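You operate a simulated robot arm through the tools that you are given. There is no shell and no other tool. Be economical: measure what you need, move in short steps, check, and stop when the job is done.

The job below is to be done with a simulated two-armed robot. You get a single attempt, and the scene is never put back.

## Task
The oil is too hot: cool it into the green band and start the pump again.
Fine: switch off first; open the water lever, shut it when cool, press the reset button, then switch on. Where these are worked on the way, their far stop is far enough and under half their travel is too little: water lever.

Only the result counts: the job must be done as asked and must still hold three seconds after the hand-in. Knocking over, shifting, dropping, spilling or breaking anything else fails it.

## Robot
Two 7-joint arms with fingered hands on one trunk, on a base that drives. Base frame: it is fixed to the floor where the robot stands at the start and does not move with it; the origin is under the middle of the robot, x ahead of it, y to its left, z up. Lengths are in m, angles in rad, forces in N, time in s.
The left shoulder is at the start at [0.07, 0.132, 0.99], the right one opposite. With the tool pointing down near the work surface each hand reaches from about 0.1 to 0.56 m from the robot's upright axis, wherever it stands, measured 20 degrees to its own side. Places, roughly: black plunger [-0.1, 0.7, 0.9]; black switch [0.4, 0, 0.6]; brown knob [0.4, 0.3, 1.3]; drain button [-0.4, 0.7, 0.6]; green knob [-0.2, 0.9, 1]; grey knob [0.1, 1, 0.8]; grey lever [-0.3, 0.6, 0.6]; line lever [0.6, 0.1, 0.9]; lower gold knob [0.6, 0.1, 1.2]; orange scale slider [-0.1, 0.5, 0.6]; orange valve lever [0, 0.5, 1.1]; orange-knob rod [0, 1.1, 0.8]; reset button [0.6, 0, 0.6]; return knob [0.5, 0.1, 0.9]; switch box [0.5, 0.1, 0.6]; thermometer [0.2, 0.3, 0.6]. Payload 2.3 kg a hand.
The TCP of each hand is the grasp point between the finger pads, 0.025 m short of the fingertips. In the tool frame z runs along the fingers and y along their closing line. The gripper opens to 0.088 m. The gripper's body begins 0.029 m behind the TCP. The gripper is a hand of 3 fingers: y runs from the thumb to the fingers, the wrist lies at [-0.013, -0.097, -0.162] in the tool frame.
Orientation is told as [roll, pitch, yaw] about the base's x, y, z axes, in that order, counted from this pose: with the fingers straight down and the wrist toward the robot, the tool's x, y and z point along [0, 1, 0], [1, 0, 0] and [0, 0, -1] of the base frame.

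## Interface
- The arms move only by the tool send_rows. It takes "left_series", "right_series" or both (then of equal length, played together; a hand with none holds still); each is a list that holds one entry, the list of rows, each a list of 6 numbers: the shift along the tool's x, y, z in units of 200 mm (1.0 is 200 mm), then the turn, a rotation vector about the tool's x, y, z in units of 90 degrees (1.0 is 90 degrees). In form: [[[x, y, z, ax, ay, az], ...]]. A call has 1 to 12 rows; each row is the pose to reach, as a shift and turn from the pose commanded when the call began, along the tool's axes at that moment. A call with a number of a shift or a turn outside -1 to 1 is refused whole. Rows are played at 5 a second. More than 0.05 m and 0.15 rad between two rows, and nothing of the call is played. A pose out of reach is approached as far as the arm can. The call stops where the force on the tool passes 40 N (or 10 N more than at its start, if that is more) or the arm is blocked; 0.2 s more then pass. In this call time passes only in rows, and 0.2 s behind the last. It gives the time, the measured TCP pose, the force on the tool (base axes), the opening and the grip force at its end, in the units of the frame above (readings bear some noise), with the torque about the TCP (base axes, N m) and any sound that the robot's microphone picked up, and new pictures: "views" is both (left out), scene, wrist or none (wrist: the cameras of the hands that moved).
- Cameras (640 x 400 px; columns grow to the right, rows downward): "scene" is now at [0.0953, 0.0452, 1.2728]; the picture's right is [0.70, -0.71, -0.00], its down [-0.64, -0.63, -0.44] and it looks along [0.32, 0.31, -0.90] (base axes); focal length 214 px, centre (320, 200). "left" rides on the left gripper at [-0.058, -0.085, -0.099] in its tool frame; the picture's right is [-0.67, -0.35, 0.66], its down [0.69, -0.63, 0.37] and it looks along [0.29, 0.69, 0.66] (tool axes); focal length 261 px, centre (320, 200). "right" rides on the right gripper at [0.058, -0.085, -0.099] in its tool frame; the picture's right is [-0.67, 0.35, -0.66], its down [-0.69, -0.63, 0.37] and it looks along [-0.28, 0.69, 0.66] (tool axes); focal length 261 px, centre (320, 200). There is no depth. A picture from a camera that has moved, and an enlarged one, comes with that camera's place and axes in the base frame and with its lens.
- lift_body(by): slides the trunk up (or, below 0, down) by that many m; the arms and the scene camera ride with it, the base frame stays. It gives what a move gives, with no picture.
- base_move(legs): drives the robot by 1 to 6 legs, each [ahead, left, turn to the left] in m, m and rad, along the robot's own axes; the way and the turn of a leg run together, so that a leg with both is an arc; at most 1.5 m and 3.142 rad a leg. The arms and the cameras ride along, it lands a little off, and it stops where it bumps. It gives what a move gives, and a new picture of the scene camera.
- finger_targets(index, middle, thumb_bend, thumb_turn, hand): sets how far each is bent, from 0 (flat) to 1 (curled in); at 0.3 the hand is open as for a grip, at 0.7 the pads meet at the TCP. One left out holds its place. A second passes; each finger stops where it meets its share of the squeeze, and holds until it gets a number again. It is the only way to open and close the hand. It gives what a move gives, with no picture; readings hold the bend of each and the force on the fingers (four entries, about 0 where the hand has none), thumb and palm. thumb_turn goes from beside the hand (0) to across from the fingers (1), as for a grip.
- aim_head(pan, tilt): turns the head with the scene camera to pan (to the left, within 1.501 rad either way) and tilt (down, from -0.506 to 1.204), counted from straight ahead of the robot. It gives what a move gives, and a new picture of the scene camera.
- enlarge(camera, box): a new picture of the part [left, top, right, bottom] of that camera's present view, enlarged. The clock stands still meanwhile.
- hand_in(): hands the job in; it is judged then, once.

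Go step by step. Nothing tells you exact positions but the pictures and the camera data: compare them with the known pose of the tool, close in by small moves and look again before you grip or let go. The budget is 120 turns and 260 pictures, counting those below and the enlarged ones. Unless the task says otherwise, let go and move clear before handing in, and close with one line.

The tools are called after "Request:" by a JSON object that holds its "name" and its "arguments". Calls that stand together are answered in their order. send_rows: Moves the arms, as the interface text tells. Its arguments: {"type":"object","properties":{"left_series":{"type":"array","items":{"type":"array","items":{"type":"array","items":{"type":"number"}}}},"right_series":{"type":"array","items":{"type":"array","items":{"type":"array","items":{"type":"number"}}}},"views":{"type":"string","enum":["both","scene","wrist","none"]}},"required":[]} The other tools are called the same way: lift_body (by) slides the trunk up or down; finger_targets (index, middle, thumb_bend, thumb_turn, hand) moves the fingers one by one; base_move (legs) drives the base; aim_head (pan, tilt) turns the head that bears the scene camera; enlarge (camera, box) takes an enlarged picture of a part of a camera's view; hand_in () hands the job in.

At the start:

```text
time_s: 0.0
left_ee_pos: [0.3006, 0.1322, 0.709]
left_tool_rot: [0.001, -0.001, 0.0]
left_contact_force: [-0.8, 0.4, 0.5]
left_wrist_torque: [0.0, 0.03, -0.01]
left_width: 0.0875
left_finger_force: 0.0
left_shape: jaw
left_bend: [0.3, 0.3, 0.3, 0.98]
left_finger forces: [0.0, 0.1, 0.0, 0.0, 0.1, 0.1]
right_ee_pos: [0.366, -0.2105, 0.7558]
right_tool_rot: [0.0, 0.002, -0.001]
right_contact_force: [-0.1, 0.5, -0.1]
right_wrist_torque: [-0.01, 0.0, -0.01]
right_width: 0.0879
right_finger_force: 0.2
right_shape: jaw
right_bend: [0.3, 0.3, 0.3, 0.98]
right_finger forces: [0.0, 0.0, 0.0, 0.0, 0.0, 0.0]
trunk travel left (down, up): [-0.548, 0.292]
robot x, y, heading: [-0.0011, 0.0047, 0.002]
head pan, tilt: [0.777, 1.112]
```

scene: 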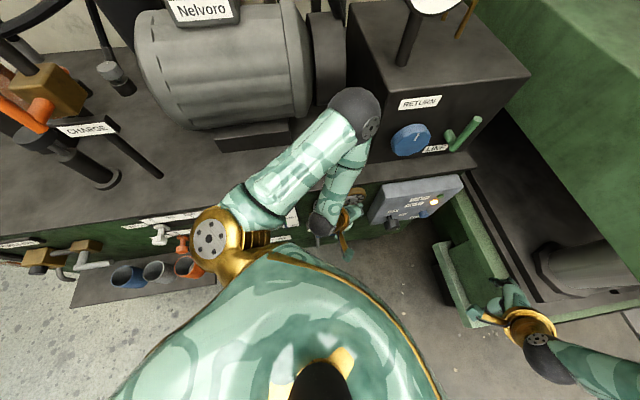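
right: 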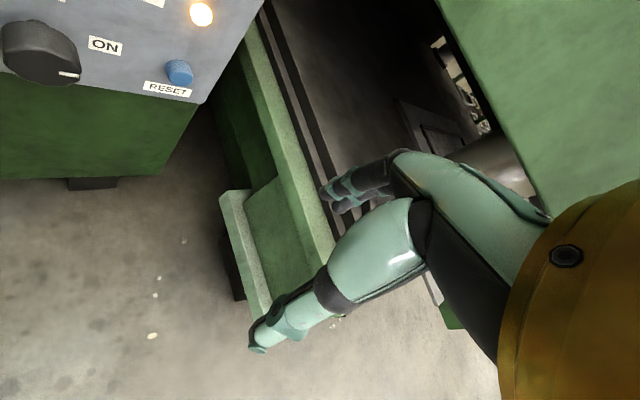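
left: 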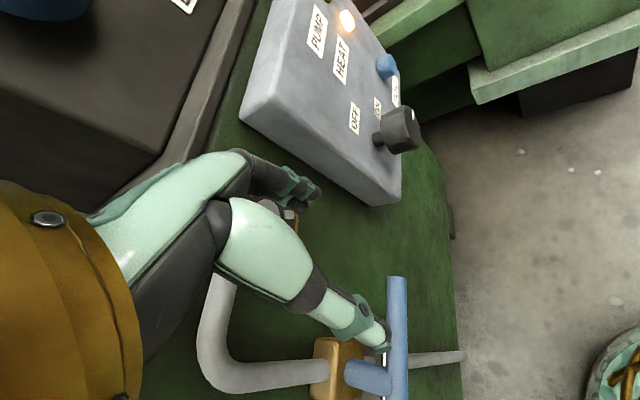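

The switch box with the black rotary switch, the blue reset button and a lit lamp is ahead. A blue T-shaped lever is close to the left hand. I'll look closer at the labels before moving.

Request:
{"name": "enlarge", "arguments": {"camera": "left", "box": [200, 0, 480, 400]}}

Request:
{"name": "enlarge", "arguments": {"camera": "scene", "box": [340, 80, 500, 250]}}

Request:
{"name": "enlarge", "arguments": {"camera": "scene", "box": [0, 180, 320, 320]}}

Request:
{"name": "aim_head", "arguments": {"pan": 0.3, "tilt": 0.8}}

```text
1.00 times, centred on (340, 200) of left (not enlarged: the box is as wide or as high as the picture)
camera zoom: at [0.2154, 0.0733, 0.8075], right [-0.35, -0.67, -0.66], down [-0.63, 0.69, -0.37], along [0.69, 0.29, -0.66], focal length 261 px, centre (300, 200)
```

zoom: 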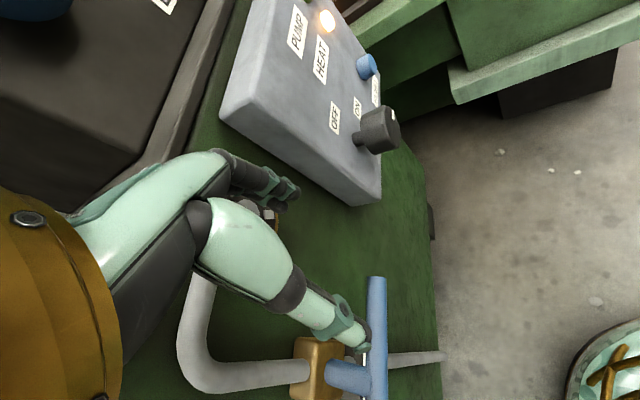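

```text
2.35 times, centred on (420, 165) of scene
camera zoom: at [0.0953, 0.0452, 1.2728], right [0.7, -0.71, 0.0], down [-0.64, -0.63, -0.44], along [0.32, 0.31, -0.9], focal length 505 px, centre (85, 282)
```

zoom: 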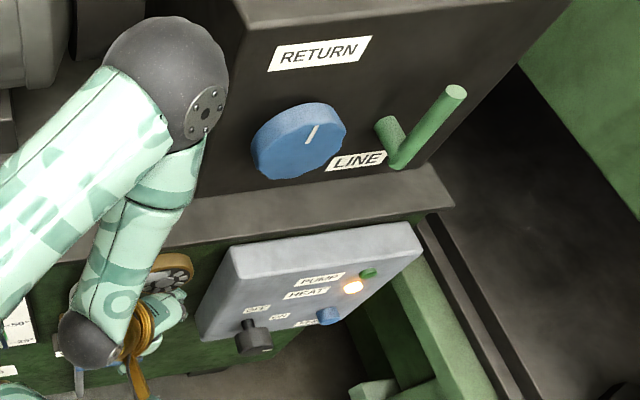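

```text
2.00 times, centred on (160, 250) of scene
camera zoom: at [0.0953, 0.0452, 1.2728], right [0.7, -0.71, 0.0], down [-0.64, -0.63, -0.44], along [0.32, 0.31, -0.9], focal length 429 px, centre (640, 100)
```

zoom: 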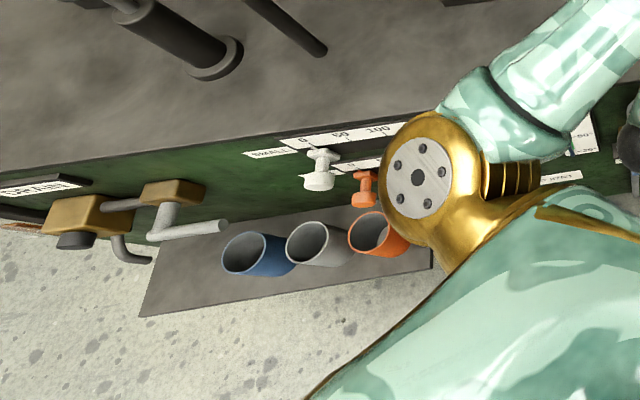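

```text
time_s: 0.9
left_ee_pos: [0.3, 0.1315, 0.7076]
left_tool_rot: [0.002, -0.001, 0.001]
left_contact_force: [-0.3, -0.1, -0.6]
left_wrist_torque: [0.0, 0.02, 0.0]
left_width: 0.0877
left_finger_force: 0.1
left_shape: jaw
left_bend: [0.3, 0.3, 0.3, 0.98]
left_finger forces: [0.0, 0.0, 0.0, 0.0, 0.1, 0.0]
right_ee_pos: [0.366, -0.2104, 0.7563]
right_tool_rot: [0.0, -0.001, -0.001]
right_contact_force: [-0.9, -0.8, 0.7]
right_wrist_torque: [0.04, 0.01, 0.01]
right_width: 0.0876
right_finger_force: 0.1
right_shape: jaw
right_bend: [0.3, 0.3, 0.3, 0.98]
right_finger forces: [0.0, 0.0, 0.0, 0.0, 0.0, 0.0]
trunk travel left (down, up): [-0.548, 0.292]
robot x, y, heading: [0.0034, 0.0033, 0.001]
head pan, tilt: [0.3, 0.799]
camera scene: at [0.1279, 0.0255, 1.2953], right [0.3, -0.95, 0.0], down [-0.69, -0.21, -0.7], along [0.67, 0.21, -0.72], focal length 214 px, centre (320, 200)
```

scene: 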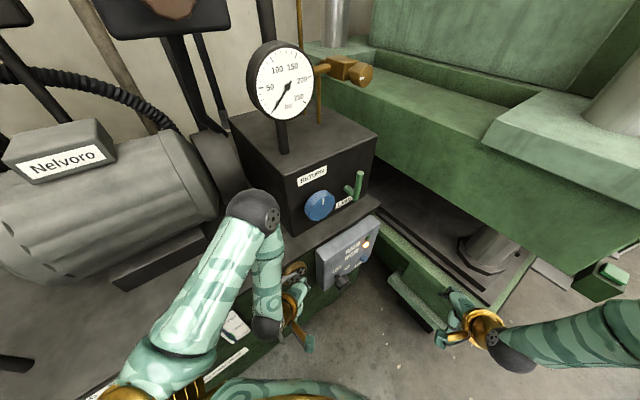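

The left arm hides the thermometer and the water valve. I'll raise the left hand straight up and draw it back.

Request:
{"name": "send_rows", "arguments": {"left_series": [[[0, 0, -0.2, 0, 0, 0], [0, 0, -0.4, 0, 0, 0], [0, 0, -0.6, 0, 0, 0], [0.2, -0.1, -0.7, 0, 0, 0], [0.4, -0.2, -0.7, 0, 0, 0], [0.6, -0.3, -0.7, 0, 0, 0]]], "views": "both"}}

Request:
{"name": "aim_head", "arguments": {"pan": 0.6, "tilt": 1.1}}

```text
time_s: 2.3
left_ee_pos: [0.3433, 0.1878, 0.8678]
left_tool_rot: [0.0, 0.002, -0.001]
left_contact_force: [-0.6, -0.2, 0.1]
left_wrist_torque: [-0.02, 0.01, -0.01]
left_width: 0.0878
left_finger_force: 0.1
left_shape: jaw
left_bend: [0.3, 0.3, 0.3, 0.98]
left_finger forces: [0.0, 0.0, 0.1, 0.0, 0.1, 0.0]
left hand out of reach, approached as far as the arm can: row 1, 2, 3, 4, 5, 6
right_ee_pos: [0.3659, -0.2111, 0.7553]
right_tool_rot: [0.0, 0.001, 0.0]
right_contact_force: [1.2, -1.0, -0.3]
right_wrist_torque: [0.02, 0.0, -0.01]
right_width: 0.0878
right_finger_force: 0.0
right_shape: jaw
right_bend: [0.3, 0.3, 0.3, 0.98]
right_finger forces: [0.0, 0.0, 0.0, 0.0, 0.0, 0.0]
trunk travel left (down, up): [-0.548, 0.292]
robot x, y, heading: [0.0009, -0.0002, -0.001]
head pan, tilt: [0.3, 0.799]
camera scene: at [0.1281, 0.0248, 1.2953], right [0.3, -0.96, 0.0], down [-0.69, -0.21, -0.7], along [0.67, 0.21, -0.72], focal length 214 px, centre (320, 200)
camera left: at [0.2583, 0.1299, 0.967], right [-0.35, -0.67, -0.66], down [-0.63, 0.69, -0.36], along [0.69, 0.28, -0.66], focal length 261 px, centre (320, 200)
```

scene: 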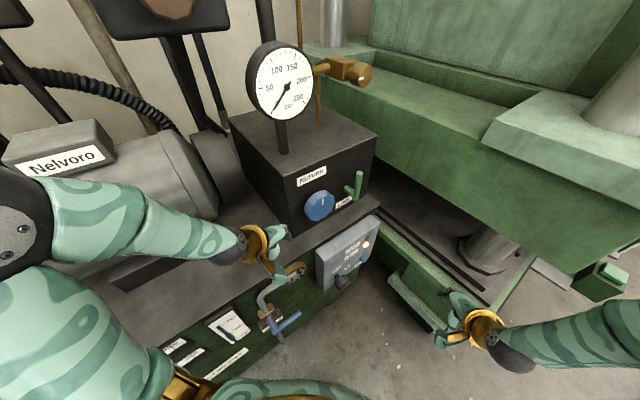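
left: 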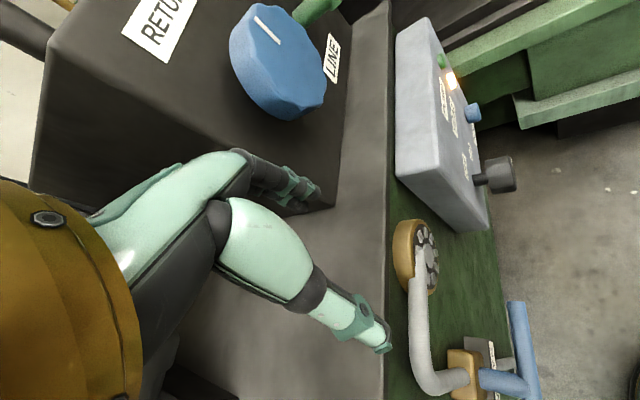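

```text
time_s: 3.1
left_ee_pos: [0.3438, 0.1871, 0.8677]
left_tool_rot: [0.0, 0.001, 0.0]
left_contact_force: [0.0, 0.0, 0.6]
left_wrist_torque: [-0.01, 0.02, -0.02]
left_width: 0.0878
left_finger_force: 0.1
left_shape: jaw
left_bend: [0.3, 0.3, 0.3, 0.98]
left_finger forces: [0.0, 0.0, 0.0, 0.0, 0.0, 0.1]
right_ee_pos: [0.3658, -0.2118, 0.7548]
right_tool_rot: [0.0, 0.0, 0.0]
right_contact_force: [0.4, -0.6, -0.5]
right_wrist_torque: [-0.04, 0.01, -0.02]
right_width: 0.0876
right_finger_force: 0.1
right_shape: jaw
right_bend: [0.3, 0.3, 0.3, 0.98]
right_finger forces: [0.1, 0.0, 0.1, 0.1, 0.1, 0.0]
trunk travel left (down, up): [-0.548, 0.292]
robot x, y, heading: [0.0021, 0.0032, -0.006]
head pan, tilt: [0.6, 1.1]
camera scene: at [0.1031, 0.0372, 1.2736], right [0.56, -0.83, 0.0], down [-0.74, -0.5, -0.45], along [0.38, 0.26, -0.89], focal length 214 px, centre (320, 200)
```

scene: 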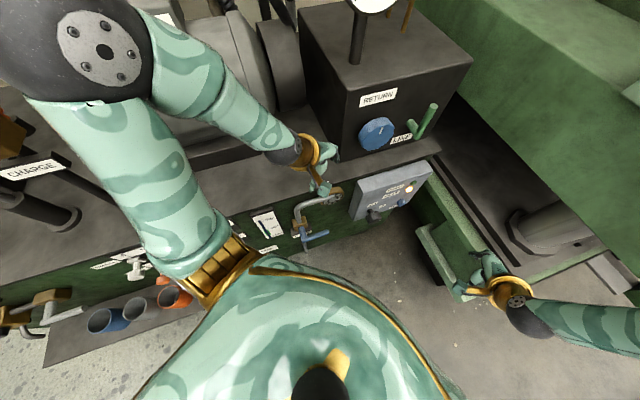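

Request:
{"name": "enlarge", "arguments": {"camera": "scene", "box": [220, 180, 360, 270]}}

Request:
{"name": "enlarge", "arguments": {"camera": "scene", "box": [340, 150, 440, 230]}}

Request:
{"name": "enlarge", "arguments": {"camera": "right", "box": [0, 0, 280, 190]}}

```text
4.44 times, centred on (290, 225) of scene
camera zoom: at [0.1031, 0.0372, 1.2736], right [0.56, -0.83, 0.0], down [-0.74, -0.5, -0.45], along [0.38, 0.26, -0.89], focal length 953 px, centre (453, 89)
```

zoom: 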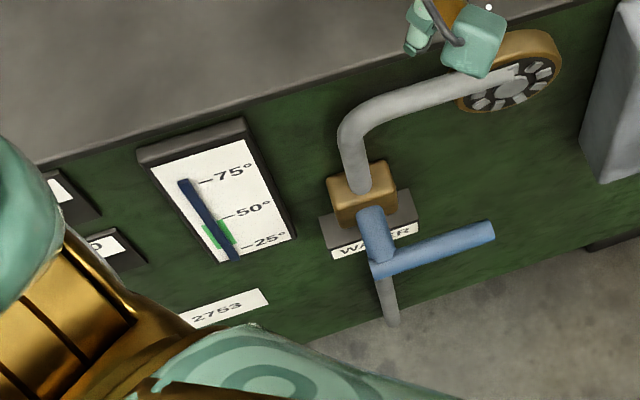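

```text
5.00 times, centred on (390, 190) of scene
camera zoom: at [0.1031, 0.0372, 1.2736], right [0.56, -0.83, 0.0], down [-0.74, -0.5, -0.45], along [0.38, 0.26, -0.89], focal length 1072 px, centre (-30, 250)
```

zoom: 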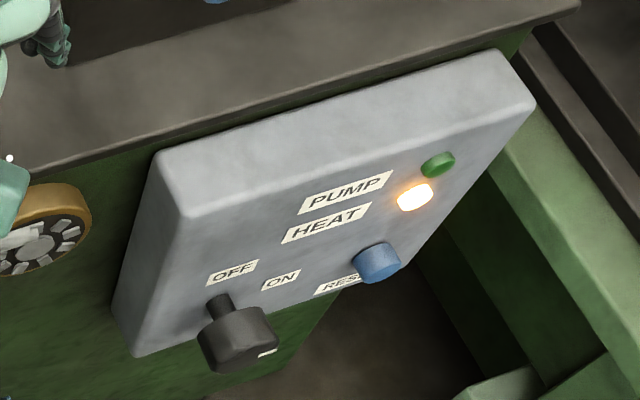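

```text
2.11 times, centred on (140, 95) of right
camera zoom: at [0.2808, -0.1529, 0.8536], right [0.35, -0.67, 0.66], down [-0.63, -0.69, -0.37], along [0.69, -0.28, -0.66], focal length 549 px, centre (699, 421)
```

zoom: 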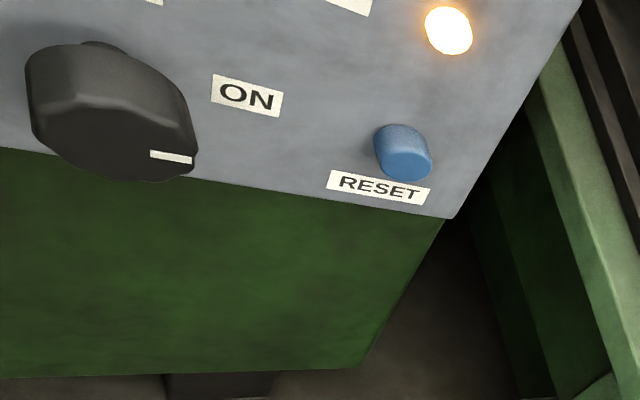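

The thermometer reads about 72° with the green band near 30–45°. The blue water lever points sideways from about (0.25, 0.20, 0.56), the switch is at (0.43, 0.04, 0.60) and the reset button at (0.54, -0.01, 0.59). The machine face is turned about 54°, so I'll back off, turn square to it and slide in front.

Request:
{"name": "base_move", "arguments": {"legs": [[-0.3, 0, 0], [0, 0, 0.944], [0, -0.44, 0]]}}

Request:
{"name": "aim_head", "arguments": {"pan": 0, "tilt": 0.9}}

```text
time_s: 9.9
left_ee_pos: [0.1072, 0.1312, 0.8676]
left_tool_rot: [-0.001, 0.002, 0.948]
left_contact_force: [1.0, 0.3, 0.2]
left_wrist_torque: [0.01, 0.01, -0.02]
left_width: 0.0876
left_finger_force: 0.0
left_shape: jaw
left_bend: [0.3, 0.3, 0.3, 0.98]
left_finger forces: [0.0, 0.0, 0.0, 0.0, 0.1, 0.0]
right_ee_pos: [0.4447, -0.0845, 0.7553]
right_tool_rot: [0.001, 0.0, 0.948]
right_contact_force: [0.7, 0.1, 0.6]
right_wrist_torque: [-0.04, -0.01, 0.01]
right_width: 0.0876
right_finger_force: 0.0
right_shape: jaw
right_bend: [0.3, 0.3, 0.3, 0.98]
right_finger forces: [0.0, 0.0, 0.1, 0.0, 0.1, 0.1]
trunk travel left (down, up): [-0.548, 0.292]
robot x, y, heading: [0.063, -0.2534, 0.947]
head pan, tilt: [0.6, 1.1]
camera scene: at [0.0912, -0.1522, 1.2736], right [1.0, -0.02, 0.0], down [-0.02, -0.89, -0.45], along [0.01, 0.45, -0.89], focal length 214 px, centre (320, 200)
```

scene: 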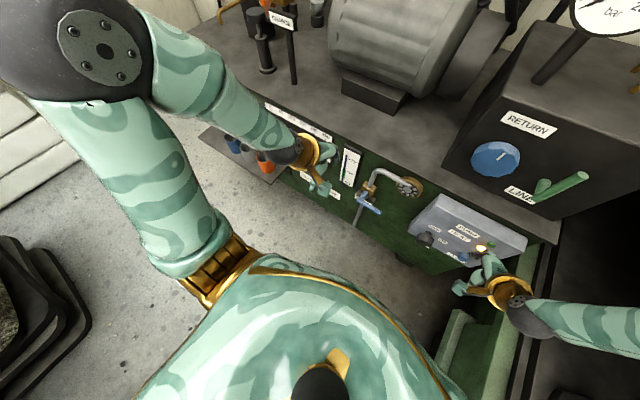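

```text
time_s: 10.9
left_ee_pos: [0.1071, 0.1303, 0.8673]
left_tool_rot: [0.0, 0.002, 0.948]
left_contact_force: [0.1, -0.9, -0.4]
left_wrist_torque: [-0.02, 0.02, 0.01]
left_width: 0.0878
left_finger_force: 0.1
left_shape: jaw
left_bend: [0.3, 0.3, 0.3, 0.98]
left_finger forces: [0.0, 0.0, 0.0, 0.0, 0.0, 0.0]
right_ee_pos: [0.445, -0.0833, 0.7554]
right_tool_rot: [0.001, 0.0, 0.946]
right_contact_force: [0.4, 0.3, 0.2]
right_wrist_torque: [0.0, -0.01, 0.0]
right_width: 0.0879
right_finger_force: 0.0
right_shape: jaw
right_bend: [0.3, 0.3, 0.3, 0.98]
right_finger forces: [0.0, 0.1, 0.1, 0.0, 0.1, 0.1]
trunk travel left (down, up): [-0.548, 0.292]
robot x, y, heading: [0.0585, -0.2566, 0.947]
head pan, tilt: [0.0, 0.901]
camera scene: at [0.134, -0.1541, 1.2874], right [0.81, -0.58, 0.0], down [-0.46, -0.64, -0.62], along [0.36, 0.5, -0.78], focal length 214 px, centre (320, 200)
```

scene: 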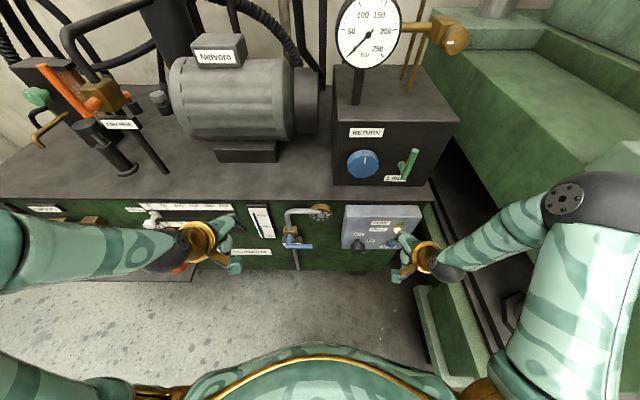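

I am square to the face now. I'll tip the right hand so its fingers point at the machine, drawing it back a little, and the same time keep the left one as it is.

Request:
{"name": "send_rows", "arguments": {"right_series": [[[0, -0.05, 0, -0.09, 0, 0], [0, -0.1, 0, -0.18, 0, 0], [0, -0.15, 0, -0.27, 0, 0], [0, -0.2, 0, -0.36, 0, 0], [0, -0.25, 0, -0.45, 0, 0], [0, -0.25, 0, -0.54, 0, 0], [0, -0.25, 0, -0.63, 0, 0], [0, -0.25, 0, -0.72, 0, 0], [0, -0.25, 0, -0.81, 0, 0], [0, -0.25, 0, -0.9, 0, 0], [0, -0.25, 0, -0.95, 0, 0], [0, -0.25, 0, -1, 0, 0]]], "views": "both"}}

```text
time_s: 13.5
left_ee_pos: [0.1073, 0.1298, 0.8677]
left_tool_rot: [0.001, 0.003, 0.948]
left_contact_force: [-0.7, -0.3, 0.4]
left_wrist_torque: [0.0, 0.03, -0.01]
left_width: 0.0878
left_finger_force: 0.2
left_shape: jaw
left_bend: [0.3, 0.3, 0.3, 0.98]
left_finger forces: [0.1, 0.0, 0.0, 0.1, 0.1, 0.1]
right_ee_pos: [0.4163, -0.1253, 0.7554]
right_tool_rot: [-2.821, -1.569, -2.513]
right_contact_force: [-0.5, -0.4, -0.6]
right_wrist_torque: [-0.01, 0.04, 0.01]
right_width: 0.0878
right_finger_force: 0.0
right_shape: jaw
right_bend: [0.3, 0.3, 0.3, 0.98]
right_finger forces: [0.1, 0.0, 0.0, 0.1, 0.0, 0.0]
right hand out of reach, approached as far as the arm can: row 2, 3, 4
trunk travel left (down, up): [-0.548, 0.292]
robot x, y, heading: [0.0611, -0.2598, 0.949]
head pan, tilt: [0.0, 0.901]
camera scene: at [0.1341, -0.1543, 1.2874], right [0.81, -0.58, 0.0], down [-0.46, -0.64, -0.62], along [0.36, 0.5, -0.78], focal length 214 px, centre (320, 200)
camera right: at [0.3109, -0.1716, 0.6693], right [0.16, -0.92, 0.35], down [0.77, -0.1, -0.63], along [0.62, 0.37, 0.7], focal length 261 px, centre (320, 200)
```

scene: 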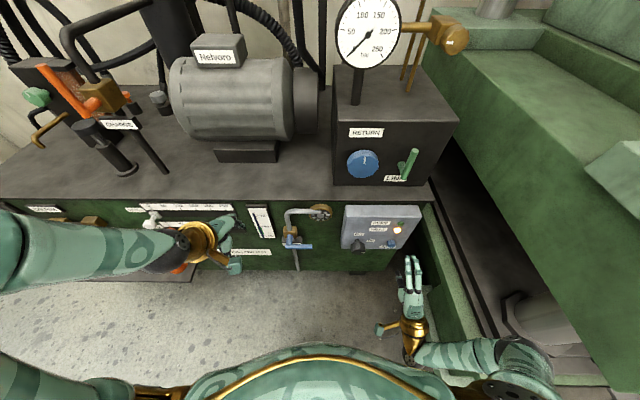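
right: 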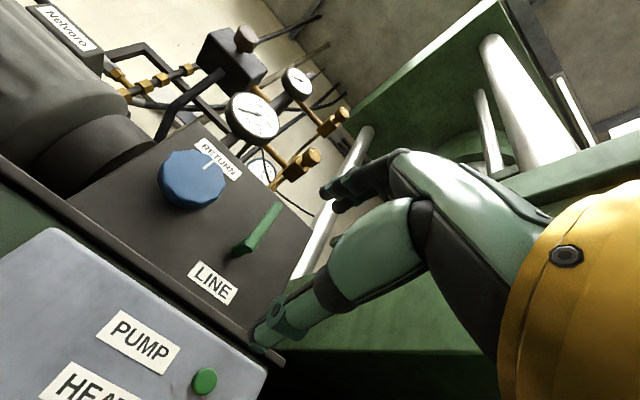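

Request:
{"name": "enlarge", "arguments": {"camera": "scene", "box": [330, 195, 440, 264]}}

Request:
{"name": "enlarge", "arguments": {"camera": "scene", "box": [235, 195, 345, 264]}}

```text
5.80 times, centred on (385, 230) of scene
camera zoom: at [0.1341, -0.1543, 1.2874], right [0.81, -0.58, 0.0], down [-0.46, -0.64, -0.62], along [0.36, 0.5, -0.78], focal length 1243 px, centre (-57, 29)
```

zoom: 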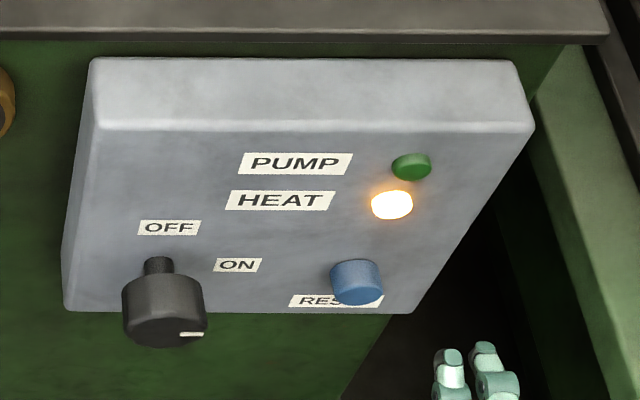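

```text
5.80 times, centred on (290, 230) of scene
camera zoom: at [0.1341, -0.1543, 1.2874], right [0.81, -0.58, 0.0], down [-0.46, -0.64, -0.62], along [0.36, 0.5, -0.78], focal length 1243 px, centre (494, 29)
```

zoom: 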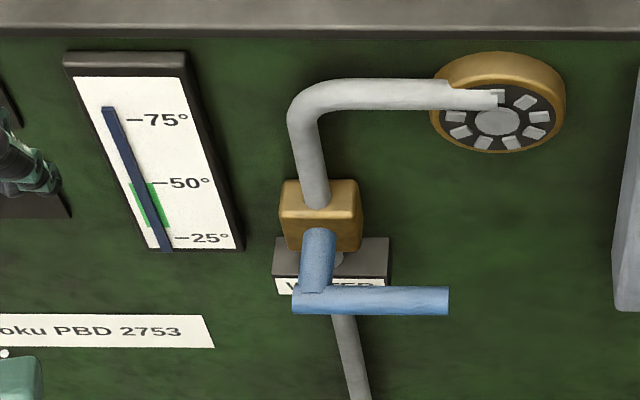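

The switch points to ON (right); OFF is straight up. The reading is about 78°. I'll lower the trunk 0.15 m for reach and a second view to triangulate from.

Request:
{"name": "lift_body", "arguments": {"by": -0.15}}

Request:
{"name": "aim_head", "arguments": {"pan": 0, "tilt": 0.8}}

Request:
{"name": "enlarge", "arguments": {"camera": "scene", "box": [330, 170, 458, 250]}}

Request:
{"name": "enlarge", "arguments": {"camera": "scene", "box": [212, 170, 340, 250]}}

```text
time_s: 15.2
left_ee_pos: [0.1077, 0.1314, 0.7176]
left_tool_rot: [0.0, 0.001, 0.949]
left_contact_force: [0.4, 0.8, -0.7]
left_wrist_torque: [0.01, -0.04, 0.02]
left_width: 0.0877
left_finger_force: 0.1
left_shape: jaw
left_bend: [0.3, 0.3, 0.3, 0.98]
left_finger forces: [0.0, 0.1, 0.1, 0.0, 0.1, 0.0]
right_ee_pos: [0.4156, -0.1239, 0.6066]
right_tool_rot: [0.801, -1.57, 0.147]
right_contact_force: [0.0, 0.0, -0.2]
right_wrist_torque: [-0.03, 0.0, 0.02]
right_width: 0.0876
right_finger_force: 0.0
right_shape: jaw
right_bend: [0.3, 0.3, 0.3, 0.98]
right_finger forces: [0.0, 0.0, 0.0, 0.1, 0.1, 0.1]
trunk travel left (down, up): [-0.398, 0.442]
robot x, y, heading: [0.0623, -0.258, 0.948]
head pan, tilt: [0.0, 0.901]
```

```text
time_s: 15.9
left_ee_pos: [0.1085, 0.1307, 0.7179]
left_tool_rot: [0.0, 0.003, 0.947]
left_contact_force: [-0.8, -0.7, 0.2]
left_wrist_torque: [-0.03, 0.03, 0.0]
left_width: 0.0878
left_finger_force: 0.1
left_shape: jaw
left_bend: [0.3, 0.3, 0.3, 0.98]
left_finger forces: [0.0, 0.0, 0.1, 0.0, 0.0, 0.0]
right_ee_pos: [0.4157, -0.1247, 0.6066]
right_tool_rot: [0.547, -1.57, 0.401]
right_contact_force: [0.7, 0.9, 0.1]
right_wrist_torque: [0.04, 0.04, -0.04]
right_width: 0.0877
right_finger_force: 0.0
right_shape: jaw
right_bend: [0.3, 0.3, 0.3, 0.98]
right_finger forces: [0.1, 0.1, 0.0, 0.0, 0.0, 0.0]
trunk travel left (down, up): [-0.398, 0.442]
robot x, y, heading: [0.0561, -0.2575, 0.952]
head pan, tilt: [0.0, 0.799]
camera scene: at [0.1371, -0.1501, 1.1453], right [0.81, -0.58, 0.0], down [-0.42, -0.58, -0.7], along [0.41, 0.57, -0.72], focal length 214 px, centre (320, 200)
```

scene: 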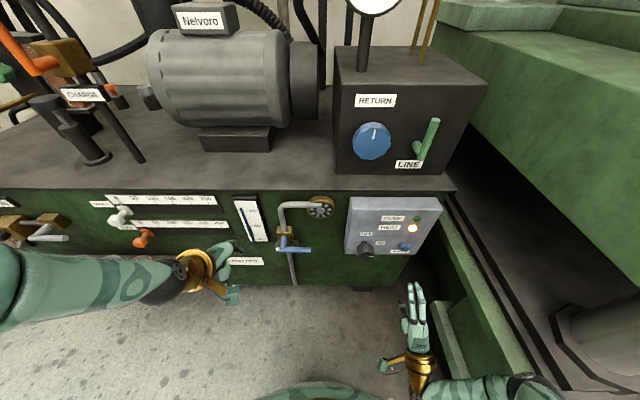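

```text
5.00 times, centred on (394, 210) of scene
camera zoom: at [0.1371, -0.1501, 1.1453], right [0.81, -0.58, 0.0], down [-0.42, -0.58, -0.7], along [0.41, 0.57, -0.72], focal length 1072 px, centre (-50, 150)
```

zoom: 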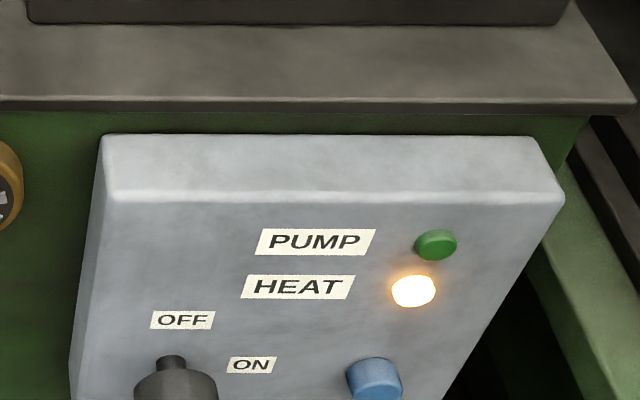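

```text
5.00 times, centred on (276, 210) of scene
camera zoom: at [0.1371, -0.1501, 1.1453], right [0.81, -0.58, 0.0], down [-0.42, -0.58, -0.7], along [0.41, 0.57, -0.72], focal length 1072 px, centre (540, 150)
```

zoom: 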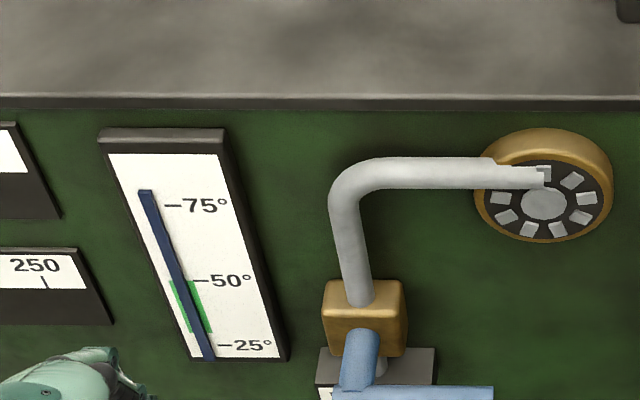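

Request:
{"name": "enlarge", "arguments": {"camera": "scene", "box": [330, 200, 458, 280]}}

Request:
{"name": "enlarge", "arguments": {"camera": "scene", "box": [212, 200, 340, 280]}}

```text
5.00 times, centred on (394, 240) of scene
camera zoom: at [0.1371, -0.1501, 1.1453], right [0.81, -0.58, 0.0], down [-0.42, -0.58, -0.7], along [0.41, 0.57, -0.72], focal length 1072 px, centre (-50, 0)
```

zoom: 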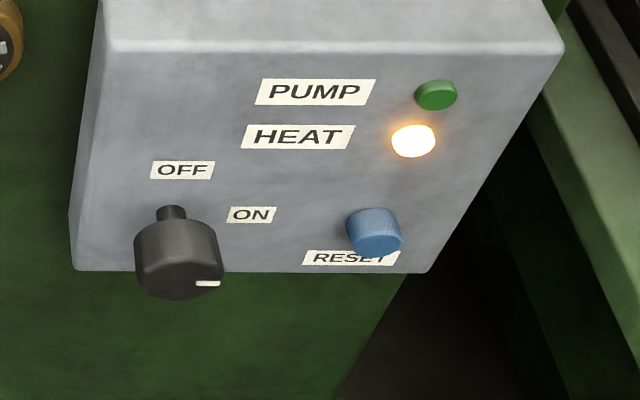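

```text
5.00 times, centred on (276, 240) of scene
camera zoom: at [0.1371, -0.1501, 1.1453], right [0.81, -0.58, 0.0], down [-0.42, -0.58, -0.7], along [0.41, 0.57, -0.72], focal length 1072 px, centre (540, 0)
```

zoom: 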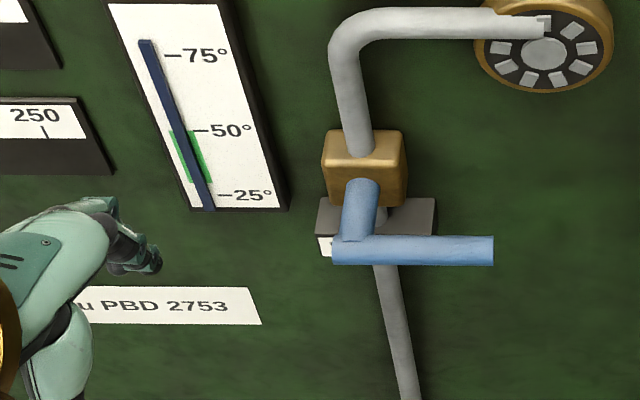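

The knob front is at about u=0.333, n=0.275, z=0.586 in the face frame. I'll bring the right hand in front of it and roll it 45° clockwise, so there is room for a 90° turn.

Request:
{"name": "send_rows", "arguments": {"right_series": [[[0.05, -0.02, 0.04, 0, 0, 0.08], [0.1, -0.04, 0.08, 0, 0, 0.16], [0.16, -0.06, 0.12, 0, 0, 0.24], [0.22, -0.08, 0.16, 0, 0, 0.32], [0.28, -0.1, 0.2, 0, 0, 0.4], [0.34, -0.1, 0.25, 0, 0, 0.45], [0.385, -0.1, 0.29, 0, 0, 0.5]]], "views": "both"}}

Request:
{"name": "enlarge", "arguments": {"camera": "scene", "box": [310, 190, 438, 270]}}

```text
time_s: 17.5
left_ee_pos: [0.1071, 0.1314, 0.7175]
left_tool_rot: [0.0, 0.002, 0.947]
left_contact_force: [-0.2, -0.3, -0.5]
left_wrist_torque: [-0.01, 0.0, -0.01]
left_width: 0.088
left_finger_force: 0.1
left_shape: jaw
left_bend: [0.3, 0.3, 0.3, 0.98]
left_finger forces: [0.0, 0.0, 0.0, 0.0, 0.0, 0.0]
right_ee_pos: [0.3868, -0.033, 0.5864]
right_tool_rot: [1.57, -0.785, -0.624]
right_contact_force: [-0.2, 1.1, 0.0]
right_wrist_torque: [0.02, -0.01, 0.02]
right_width: 0.0876
right_finger_force: 0.0
right_shape: jaw
right_bend: [0.3, 0.3, 0.3, 0.98]
right_finger forces: [0.0, 0.0, 0.0, 0.1, 0.1, 0.0]
trunk travel left (down, up): [-0.398, 0.442]
robot x, y, heading: [0.0598, -0.2587, 0.95]
head pan, tilt: [0.0, 0.799]
camera scene: at [0.1369, -0.1498, 1.1453], right [0.81, -0.58, 0.0], down [-0.42, -0.58, -0.7], along [0.41, 0.57, -0.72], focal length 214 px, centre (320, 200)
camera right: at [0.2467, -0.0541, 0.5652], right [0.2, -0.95, -0.23], down [0.24, 0.27, -0.93], along [0.95, 0.13, 0.29], focal length 261 px, centre (320, 200)
```

scene: 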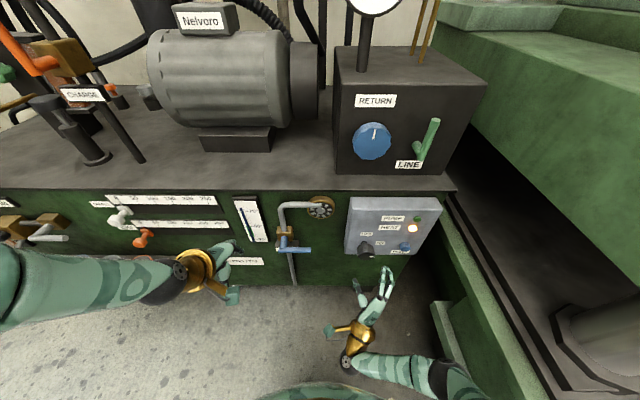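
right: 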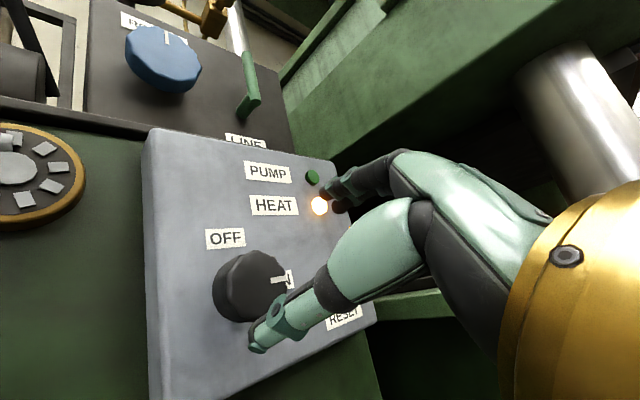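

```text
5.00 times, centred on (374, 230) of scene
camera zoom: at [0.1369, -0.1498, 1.1453], right [0.81, -0.58, 0.0], down [-0.42, -0.58, -0.7], along [0.41, 0.57, -0.72], focal length 1072 px, centre (50, 50)
```

zoom: 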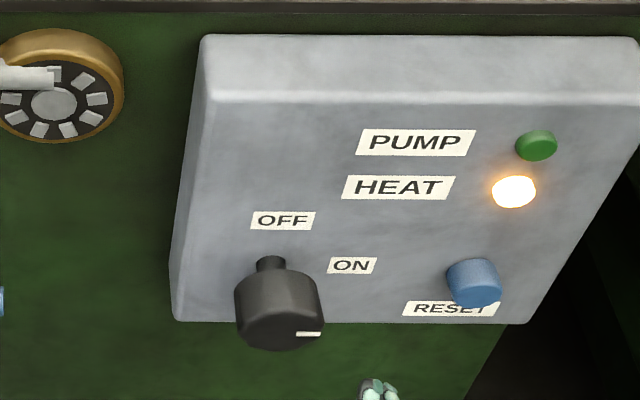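

Request:
{"name": "send_rows", "arguments": {"right_series": [[[-0.053, -0.039, 0, 0, 0, 0], [-0.053, -0.039, 0.12, 0, 0, 0], [-0.053, -0.039, 0.23, 0, 0, 0]]], "views": "both"}}

Request:
{"name": "enlarge", "arguments": {"camera": "scene", "box": [310, 210, 438, 290]}}

```text
time_s: 18.3
left_ee_pos: [0.1078, 0.1308, 0.716]
left_tool_rot: [0.001, 0.004, 0.947]
left_contact_force: [-0.6, 0.5, -0.2]
left_wrist_torque: [0.01, 0.01, 0.0]
left_width: 0.0877
left_finger_force: 0.0
left_shape: jaw
left_bend: [0.3, 0.3, 0.3, 0.98]
left_finger forces: [0.0, 0.0, 0.0, 0.0, 0.0, 0.0]
right_ee_pos: [0.4152, 0.0041, 0.5731]
right_tool_rot: [1.571, -0.786, -0.624]
right_contact_force: [-0.1, -0.4, 0.5]
right_wrist_torque: [-0.01, 0.01, 0.0]
right_width: 0.0878
right_finger_force: 0.1
right_shape: jaw
right_bend: [0.3, 0.3, 0.3, 0.98]
right_finger forces: [0.0, 0.1, 0.0, 0.0, 0.1, 0.0]
trunk travel left (down, up): [-0.398, 0.442]
robot x, y, heading: [0.0577, -0.2573, 0.949]
head pan, tilt: [0.0, 0.799]
camera scene: at [0.137, -0.1497, 1.1453], right [0.81, -0.58, 0.0], down [-0.42, -0.58, -0.7], along [0.41, 0.57, -0.72], focal length 214 px, centre (320, 200)
camera right: at [0.2749, -0.0178, 0.5522], right [0.2, -0.95, -0.23], down [0.25, 0.27, -0.93], along [0.95, 0.13, 0.29], focal length 261 px, centre (320, 200)
```

scene: 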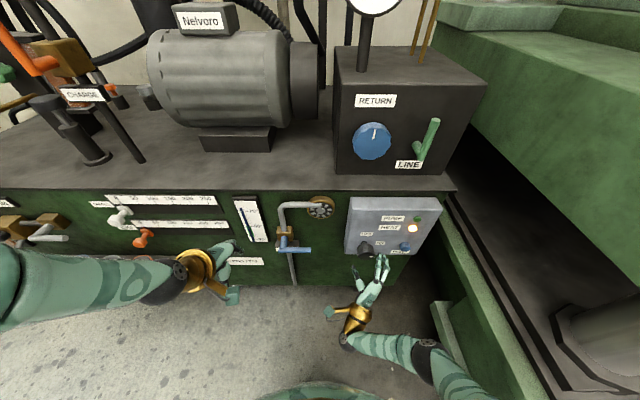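
right: 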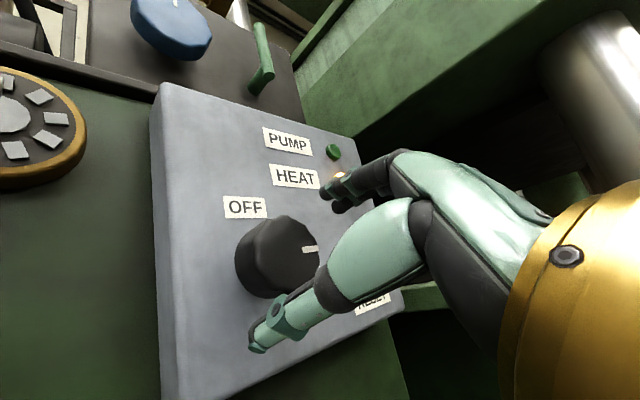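

```text
5.00 times, centred on (374, 250) of scene
camera zoom: at [0.137, -0.1497, 1.1453], right [0.81, -0.58, 0.0], down [-0.42, -0.58, -0.7], along [0.41, 0.57, -0.72], focal length 1072 px, centre (50, -50)
```

zoom: 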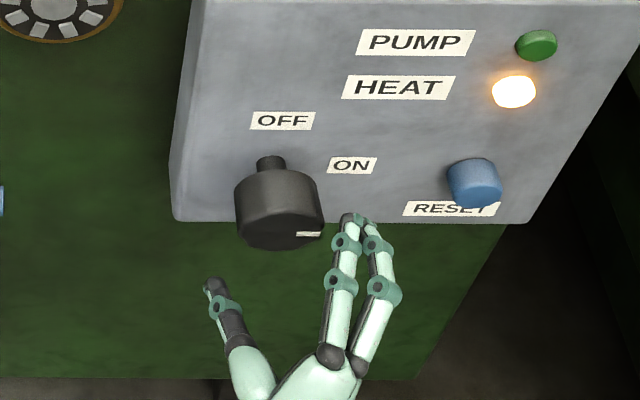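

Request:
{"name": "send_rows", "arguments": {"right_series": [[[0, 0, 0.1, 0, 0, 0], [0, 0, 0.2, 0, 0, 0]]], "views": "wrist"}}

Request:
{"name": "enlarge", "arguments": {"camera": "scene", "box": [310, 210, 438, 290]}}

```text
time_s: 18.9
left_ee_pos: [0.1078, 0.13, 0.7174]
left_tool_rot: [0.001, 0.002, 0.948]
left_contact_force: [-0.6, 0.5, 1.2]
left_wrist_torque: [-0.04, -0.02, 0.0]
left_width: 0.0878
left_finger_force: 0.0
left_shape: jaw
left_bend: [0.3, 0.3, 0.3, 0.98]
left_finger forces: [0.1, 0.0, 0.1, 0.1, 0.0, 0.1]
right_ee_pos: [0.438, 0.0368, 0.5729]
right_tool_rot: [1.57, -0.787, -0.624]
right_contact_force: [0.5, 0.3, 0.0]
right_wrist_torque: [0.0, 0.0, -0.01]
right_width: 0.0875
right_finger_force: 0.0
right_shape: jaw
right_bend: [0.3, 0.3, 0.3, 0.98]
right_finger forces: [0.0, 0.1, 0.0, 0.0, 0.1, 0.1]
trunk travel left (down, up): [-0.398, 0.442]
robot x, y, heading: [0.057, -0.2597, 0.95]
head pan, tilt: [0.0, 0.799]
camera right: at [0.2985, 0.0147, 0.552], right [0.2, -0.95, -0.23], down [0.25, 0.27, -0.93], along [0.95, 0.13, 0.29], focal length 261 px, centre (320, 200)
```

right: 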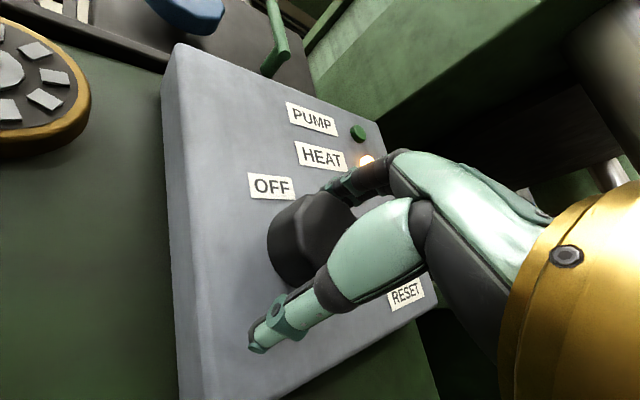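

```text
5.00 times, centred on (374, 250) of scene
camera zoom: at [0.1369, -0.1498, 1.1453], right [0.81, -0.58, 0.0], down [-0.42, -0.58, -0.7], along [0.41, 0.57, -0.72], focal length 1072 px, centre (50, -50)
```

zoom: 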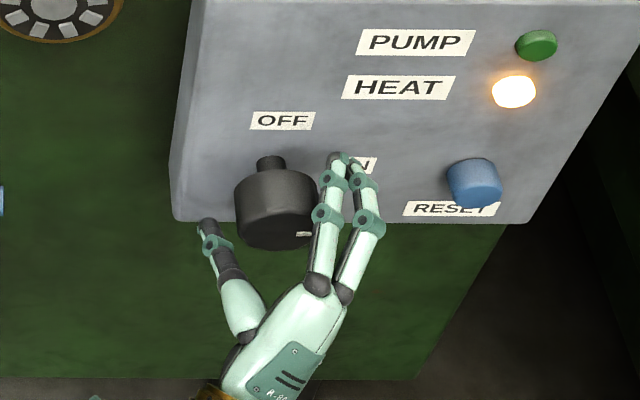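

The knob sits between thumb and fingers, so I'll close on it.

Request:
{"name": "finger_targets", "arguments": {"hand": "right", "index": 0.6, "middle": 0.6, "thumb_bend": 0.6}}

Request:
{"name": "enlarge", "arguments": {"camera": "scene", "box": [310, 210, 438, 290]}}

```text
time_s: 19.9
left_ee_pos: [0.1087, 0.1305, 0.7181]
left_tool_rot: [0.001, 0.0, 0.948]
left_contact_force: [0.4, 0.6, -0.4]
left_wrist_torque: [-0.01, 0.01, -0.01]
left_width: 0.0877
left_finger_force: 0.0
left_shape: jaw
left_bend: [0.3, 0.3, 0.3, 0.98]
left_finger forces: [0.0, 0.1, 0.0, 0.0, 0.0, 0.0]
right_ee_pos: [0.4394, 0.0356, 0.5728]
right_tool_rot: [1.574, -0.784, -0.623]
right_contact_force: [8.0, 0.0, 7.2]
right_wrist_torque: [0.09, -0.08, -0.11]
right_width: 0.0429
right_finger_force: 12.9
right_shape: fingers
right_bend: [0.48, 0.53, 0.52, 0.97]
right_finger forces: [11.8, 5.5, 0.1, 0.0, 8.4, 0.0]
trunk travel left (down, up): [-0.398, 0.442]
robot x, y, heading: [0.0642, -0.2541, 0.944]
head pan, tilt: [0.0, 0.799]
```

```text
5.00 times, centred on (374, 250) of scene
camera zoom: at [0.1377, -0.1509, 1.1454], right [0.81, -0.58, 0.0], down [-0.42, -0.58, -0.7], along [0.41, 0.57, -0.72], focal length 1072 px, centre (50, -50)
```

zoom: 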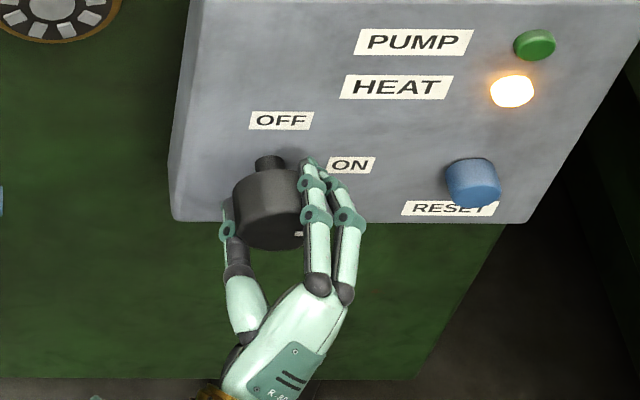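

Request:
{"name": "send_rows", "arguments": {"right_series": [[[0.0, 0.02, 0, 0, 0, -0.08], [0, 0.02, 0, 0, 0, -0.17], [0, 0.02, 0, 0, 0, -0.26], [0, 0.02, 0, 0, 0, -0.35], [0, 0.02, 0, 0, 0, -0.44], [0, 0.02, 0, 0, 0, -0.53], [0, 0.02, 0, 0, 0, -0.62]]], "views": "wrist"}}

Request:
{"name": "enlarge", "arguments": {"camera": "scene", "box": [310, 210, 438, 290]}}

```text
time_s: 21.5
left_ee_pos: [0.1065, 0.131, 0.7173]
left_tool_rot: [-0.001, 0.003, 0.947]
left_contact_force: [0.1, 0.0, -0.1]
left_wrist_torque: [0.0, 0.01, -0.04]
left_width: 0.0876
left_finger_force: 0.1
left_shape: jaw
left_bend: [0.3, 0.3, 0.3, 0.98]
left_finger forces: [0.1, 0.0, 0.0, 0.1, 0.0, 0.1]
right_ee_pos: [0.4414, 0.0351, 0.5759]
right_tool_rot: [-1.576, -1.38, 2.524]
right_contact_force: [-0.3, 2.3, 2.2]
right_wrist_torque: [0.07, 0.01, 0.0]
right_width: 0.0429
right_finger_force: 12.0
right_shape: fingers
right_bend: [0.5, 0.55, 0.52, 0.96]
right_finger forces: [8.6, 4.6, 0.1, 0.0, 10.9, 0.0]
trunk travel left (down, up): [-0.398, 0.442]
robot x, y, heading: [0.058, -0.2594, 0.947]
head pan, tilt: [0.0, 0.799]
camera right: at [0.3499, -0.0222, 0.48], right [0.1, -0.88, 0.47], down [0.86, -0.16, -0.49], along [0.51, 0.45, 0.74], focal length 261 px, centre (320, 200)
```

right: 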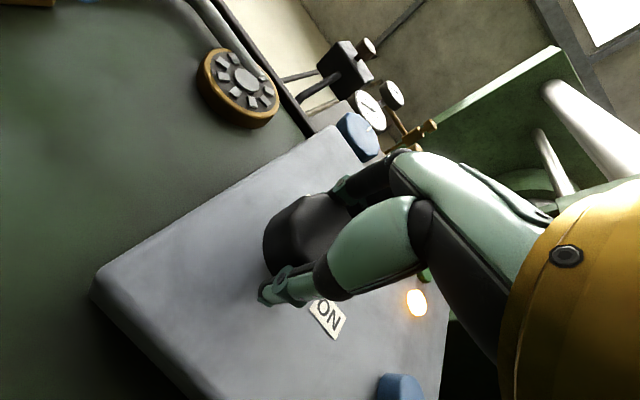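

```text
5.00 times, centred on (374, 250) of scene
camera zoom: at [0.1365, -0.1497, 1.1454], right [0.81, -0.58, 0.0], down [-0.42, -0.58, -0.7], along [0.41, 0.57, -0.72], focal length 1072 px, centre (50, -50)
```

zoom: 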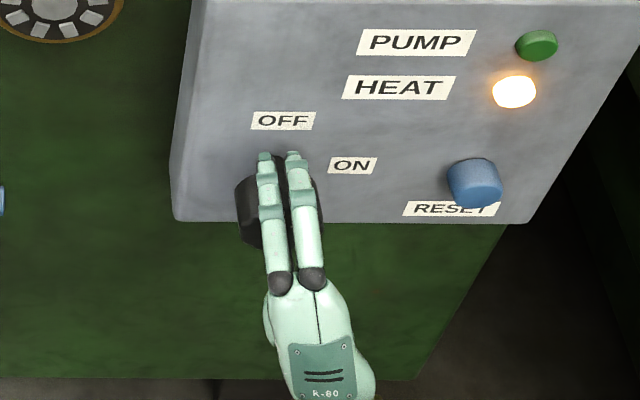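

Request:
{"name": "send_rows", "arguments": {"right_series": [[[0, 0, 0, 0, 0, -0.09], [0, 0, 0, 0, 0, -0.18], [0, 0, 0, 0, 0, -0.27], [0, 0, 0, 0, 0, -0.36], [0, 0, 0, 0, 0, -0.44], [0, 0, 0, 0, 0, -0.5]]], "views": "wrist"}}

Request:
{"name": "enlarge", "arguments": {"camera": "scene", "box": [310, 210, 438, 290]}}

```text
time_s: 22.9
left_ee_pos: [0.1069, 0.1307, 0.7171]
left_tool_rot: [0.0, 0.0, 0.948]
left_contact_force: [0.5, 0.2, 0.1]
left_wrist_torque: [0.0, -0.02, -0.01]
left_width: 0.0877
left_finger_force: 0.1
left_shape: jaw
left_bend: [0.3, 0.3, 0.3, 0.98]
left_finger forces: [0.0, 0.1, 0.0, 0.1, 0.1, 0.1]
right_ee_pos: [0.4409, 0.0332, 0.5767]
right_tool_rot: [-1.574, -0.596, 2.521]
right_contact_force: [1.7, 6.4, 10.0]
right_wrist_torque: [0.34, 0.23, -0.09]
right_width: 0.0428
right_finger_force: 13.1
right_shape: fingers
right_bend: [0.48, 0.55, 0.53, 0.94]
right_finger forces: [10.6, 8.0, 0.1, 0.1, 7.8, 0.1]
trunk travel left (down, up): [-0.398, 0.442]
robot x, y, heading: [0.0605, -0.254, 0.945]
head pan, tilt: [0.0, 0.799]
camera right: at [0.4138, -0.0684, 0.4796], right [-0.31, -0.58, 0.75], down [0.95, -0.23, 0.22], along [0.05, 0.78, 0.63], focal length 261 px, centre (320, 200)
```

right: 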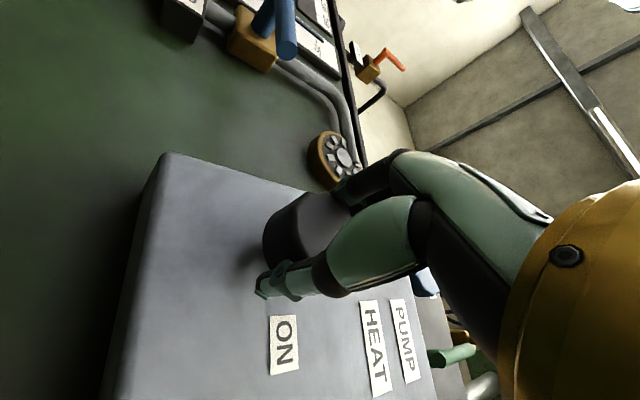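

```text
5.00 times, centred on (374, 250) of scene
camera zoom: at [0.136, -0.15, 1.1455], right [0.81, -0.58, 0.0], down [-0.42, -0.58, -0.7], along [0.41, 0.57, -0.72], focal length 1072 px, centre (50, -50)
```

zoom: 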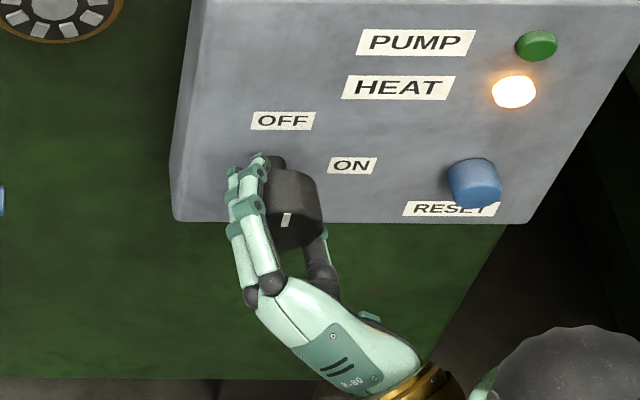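

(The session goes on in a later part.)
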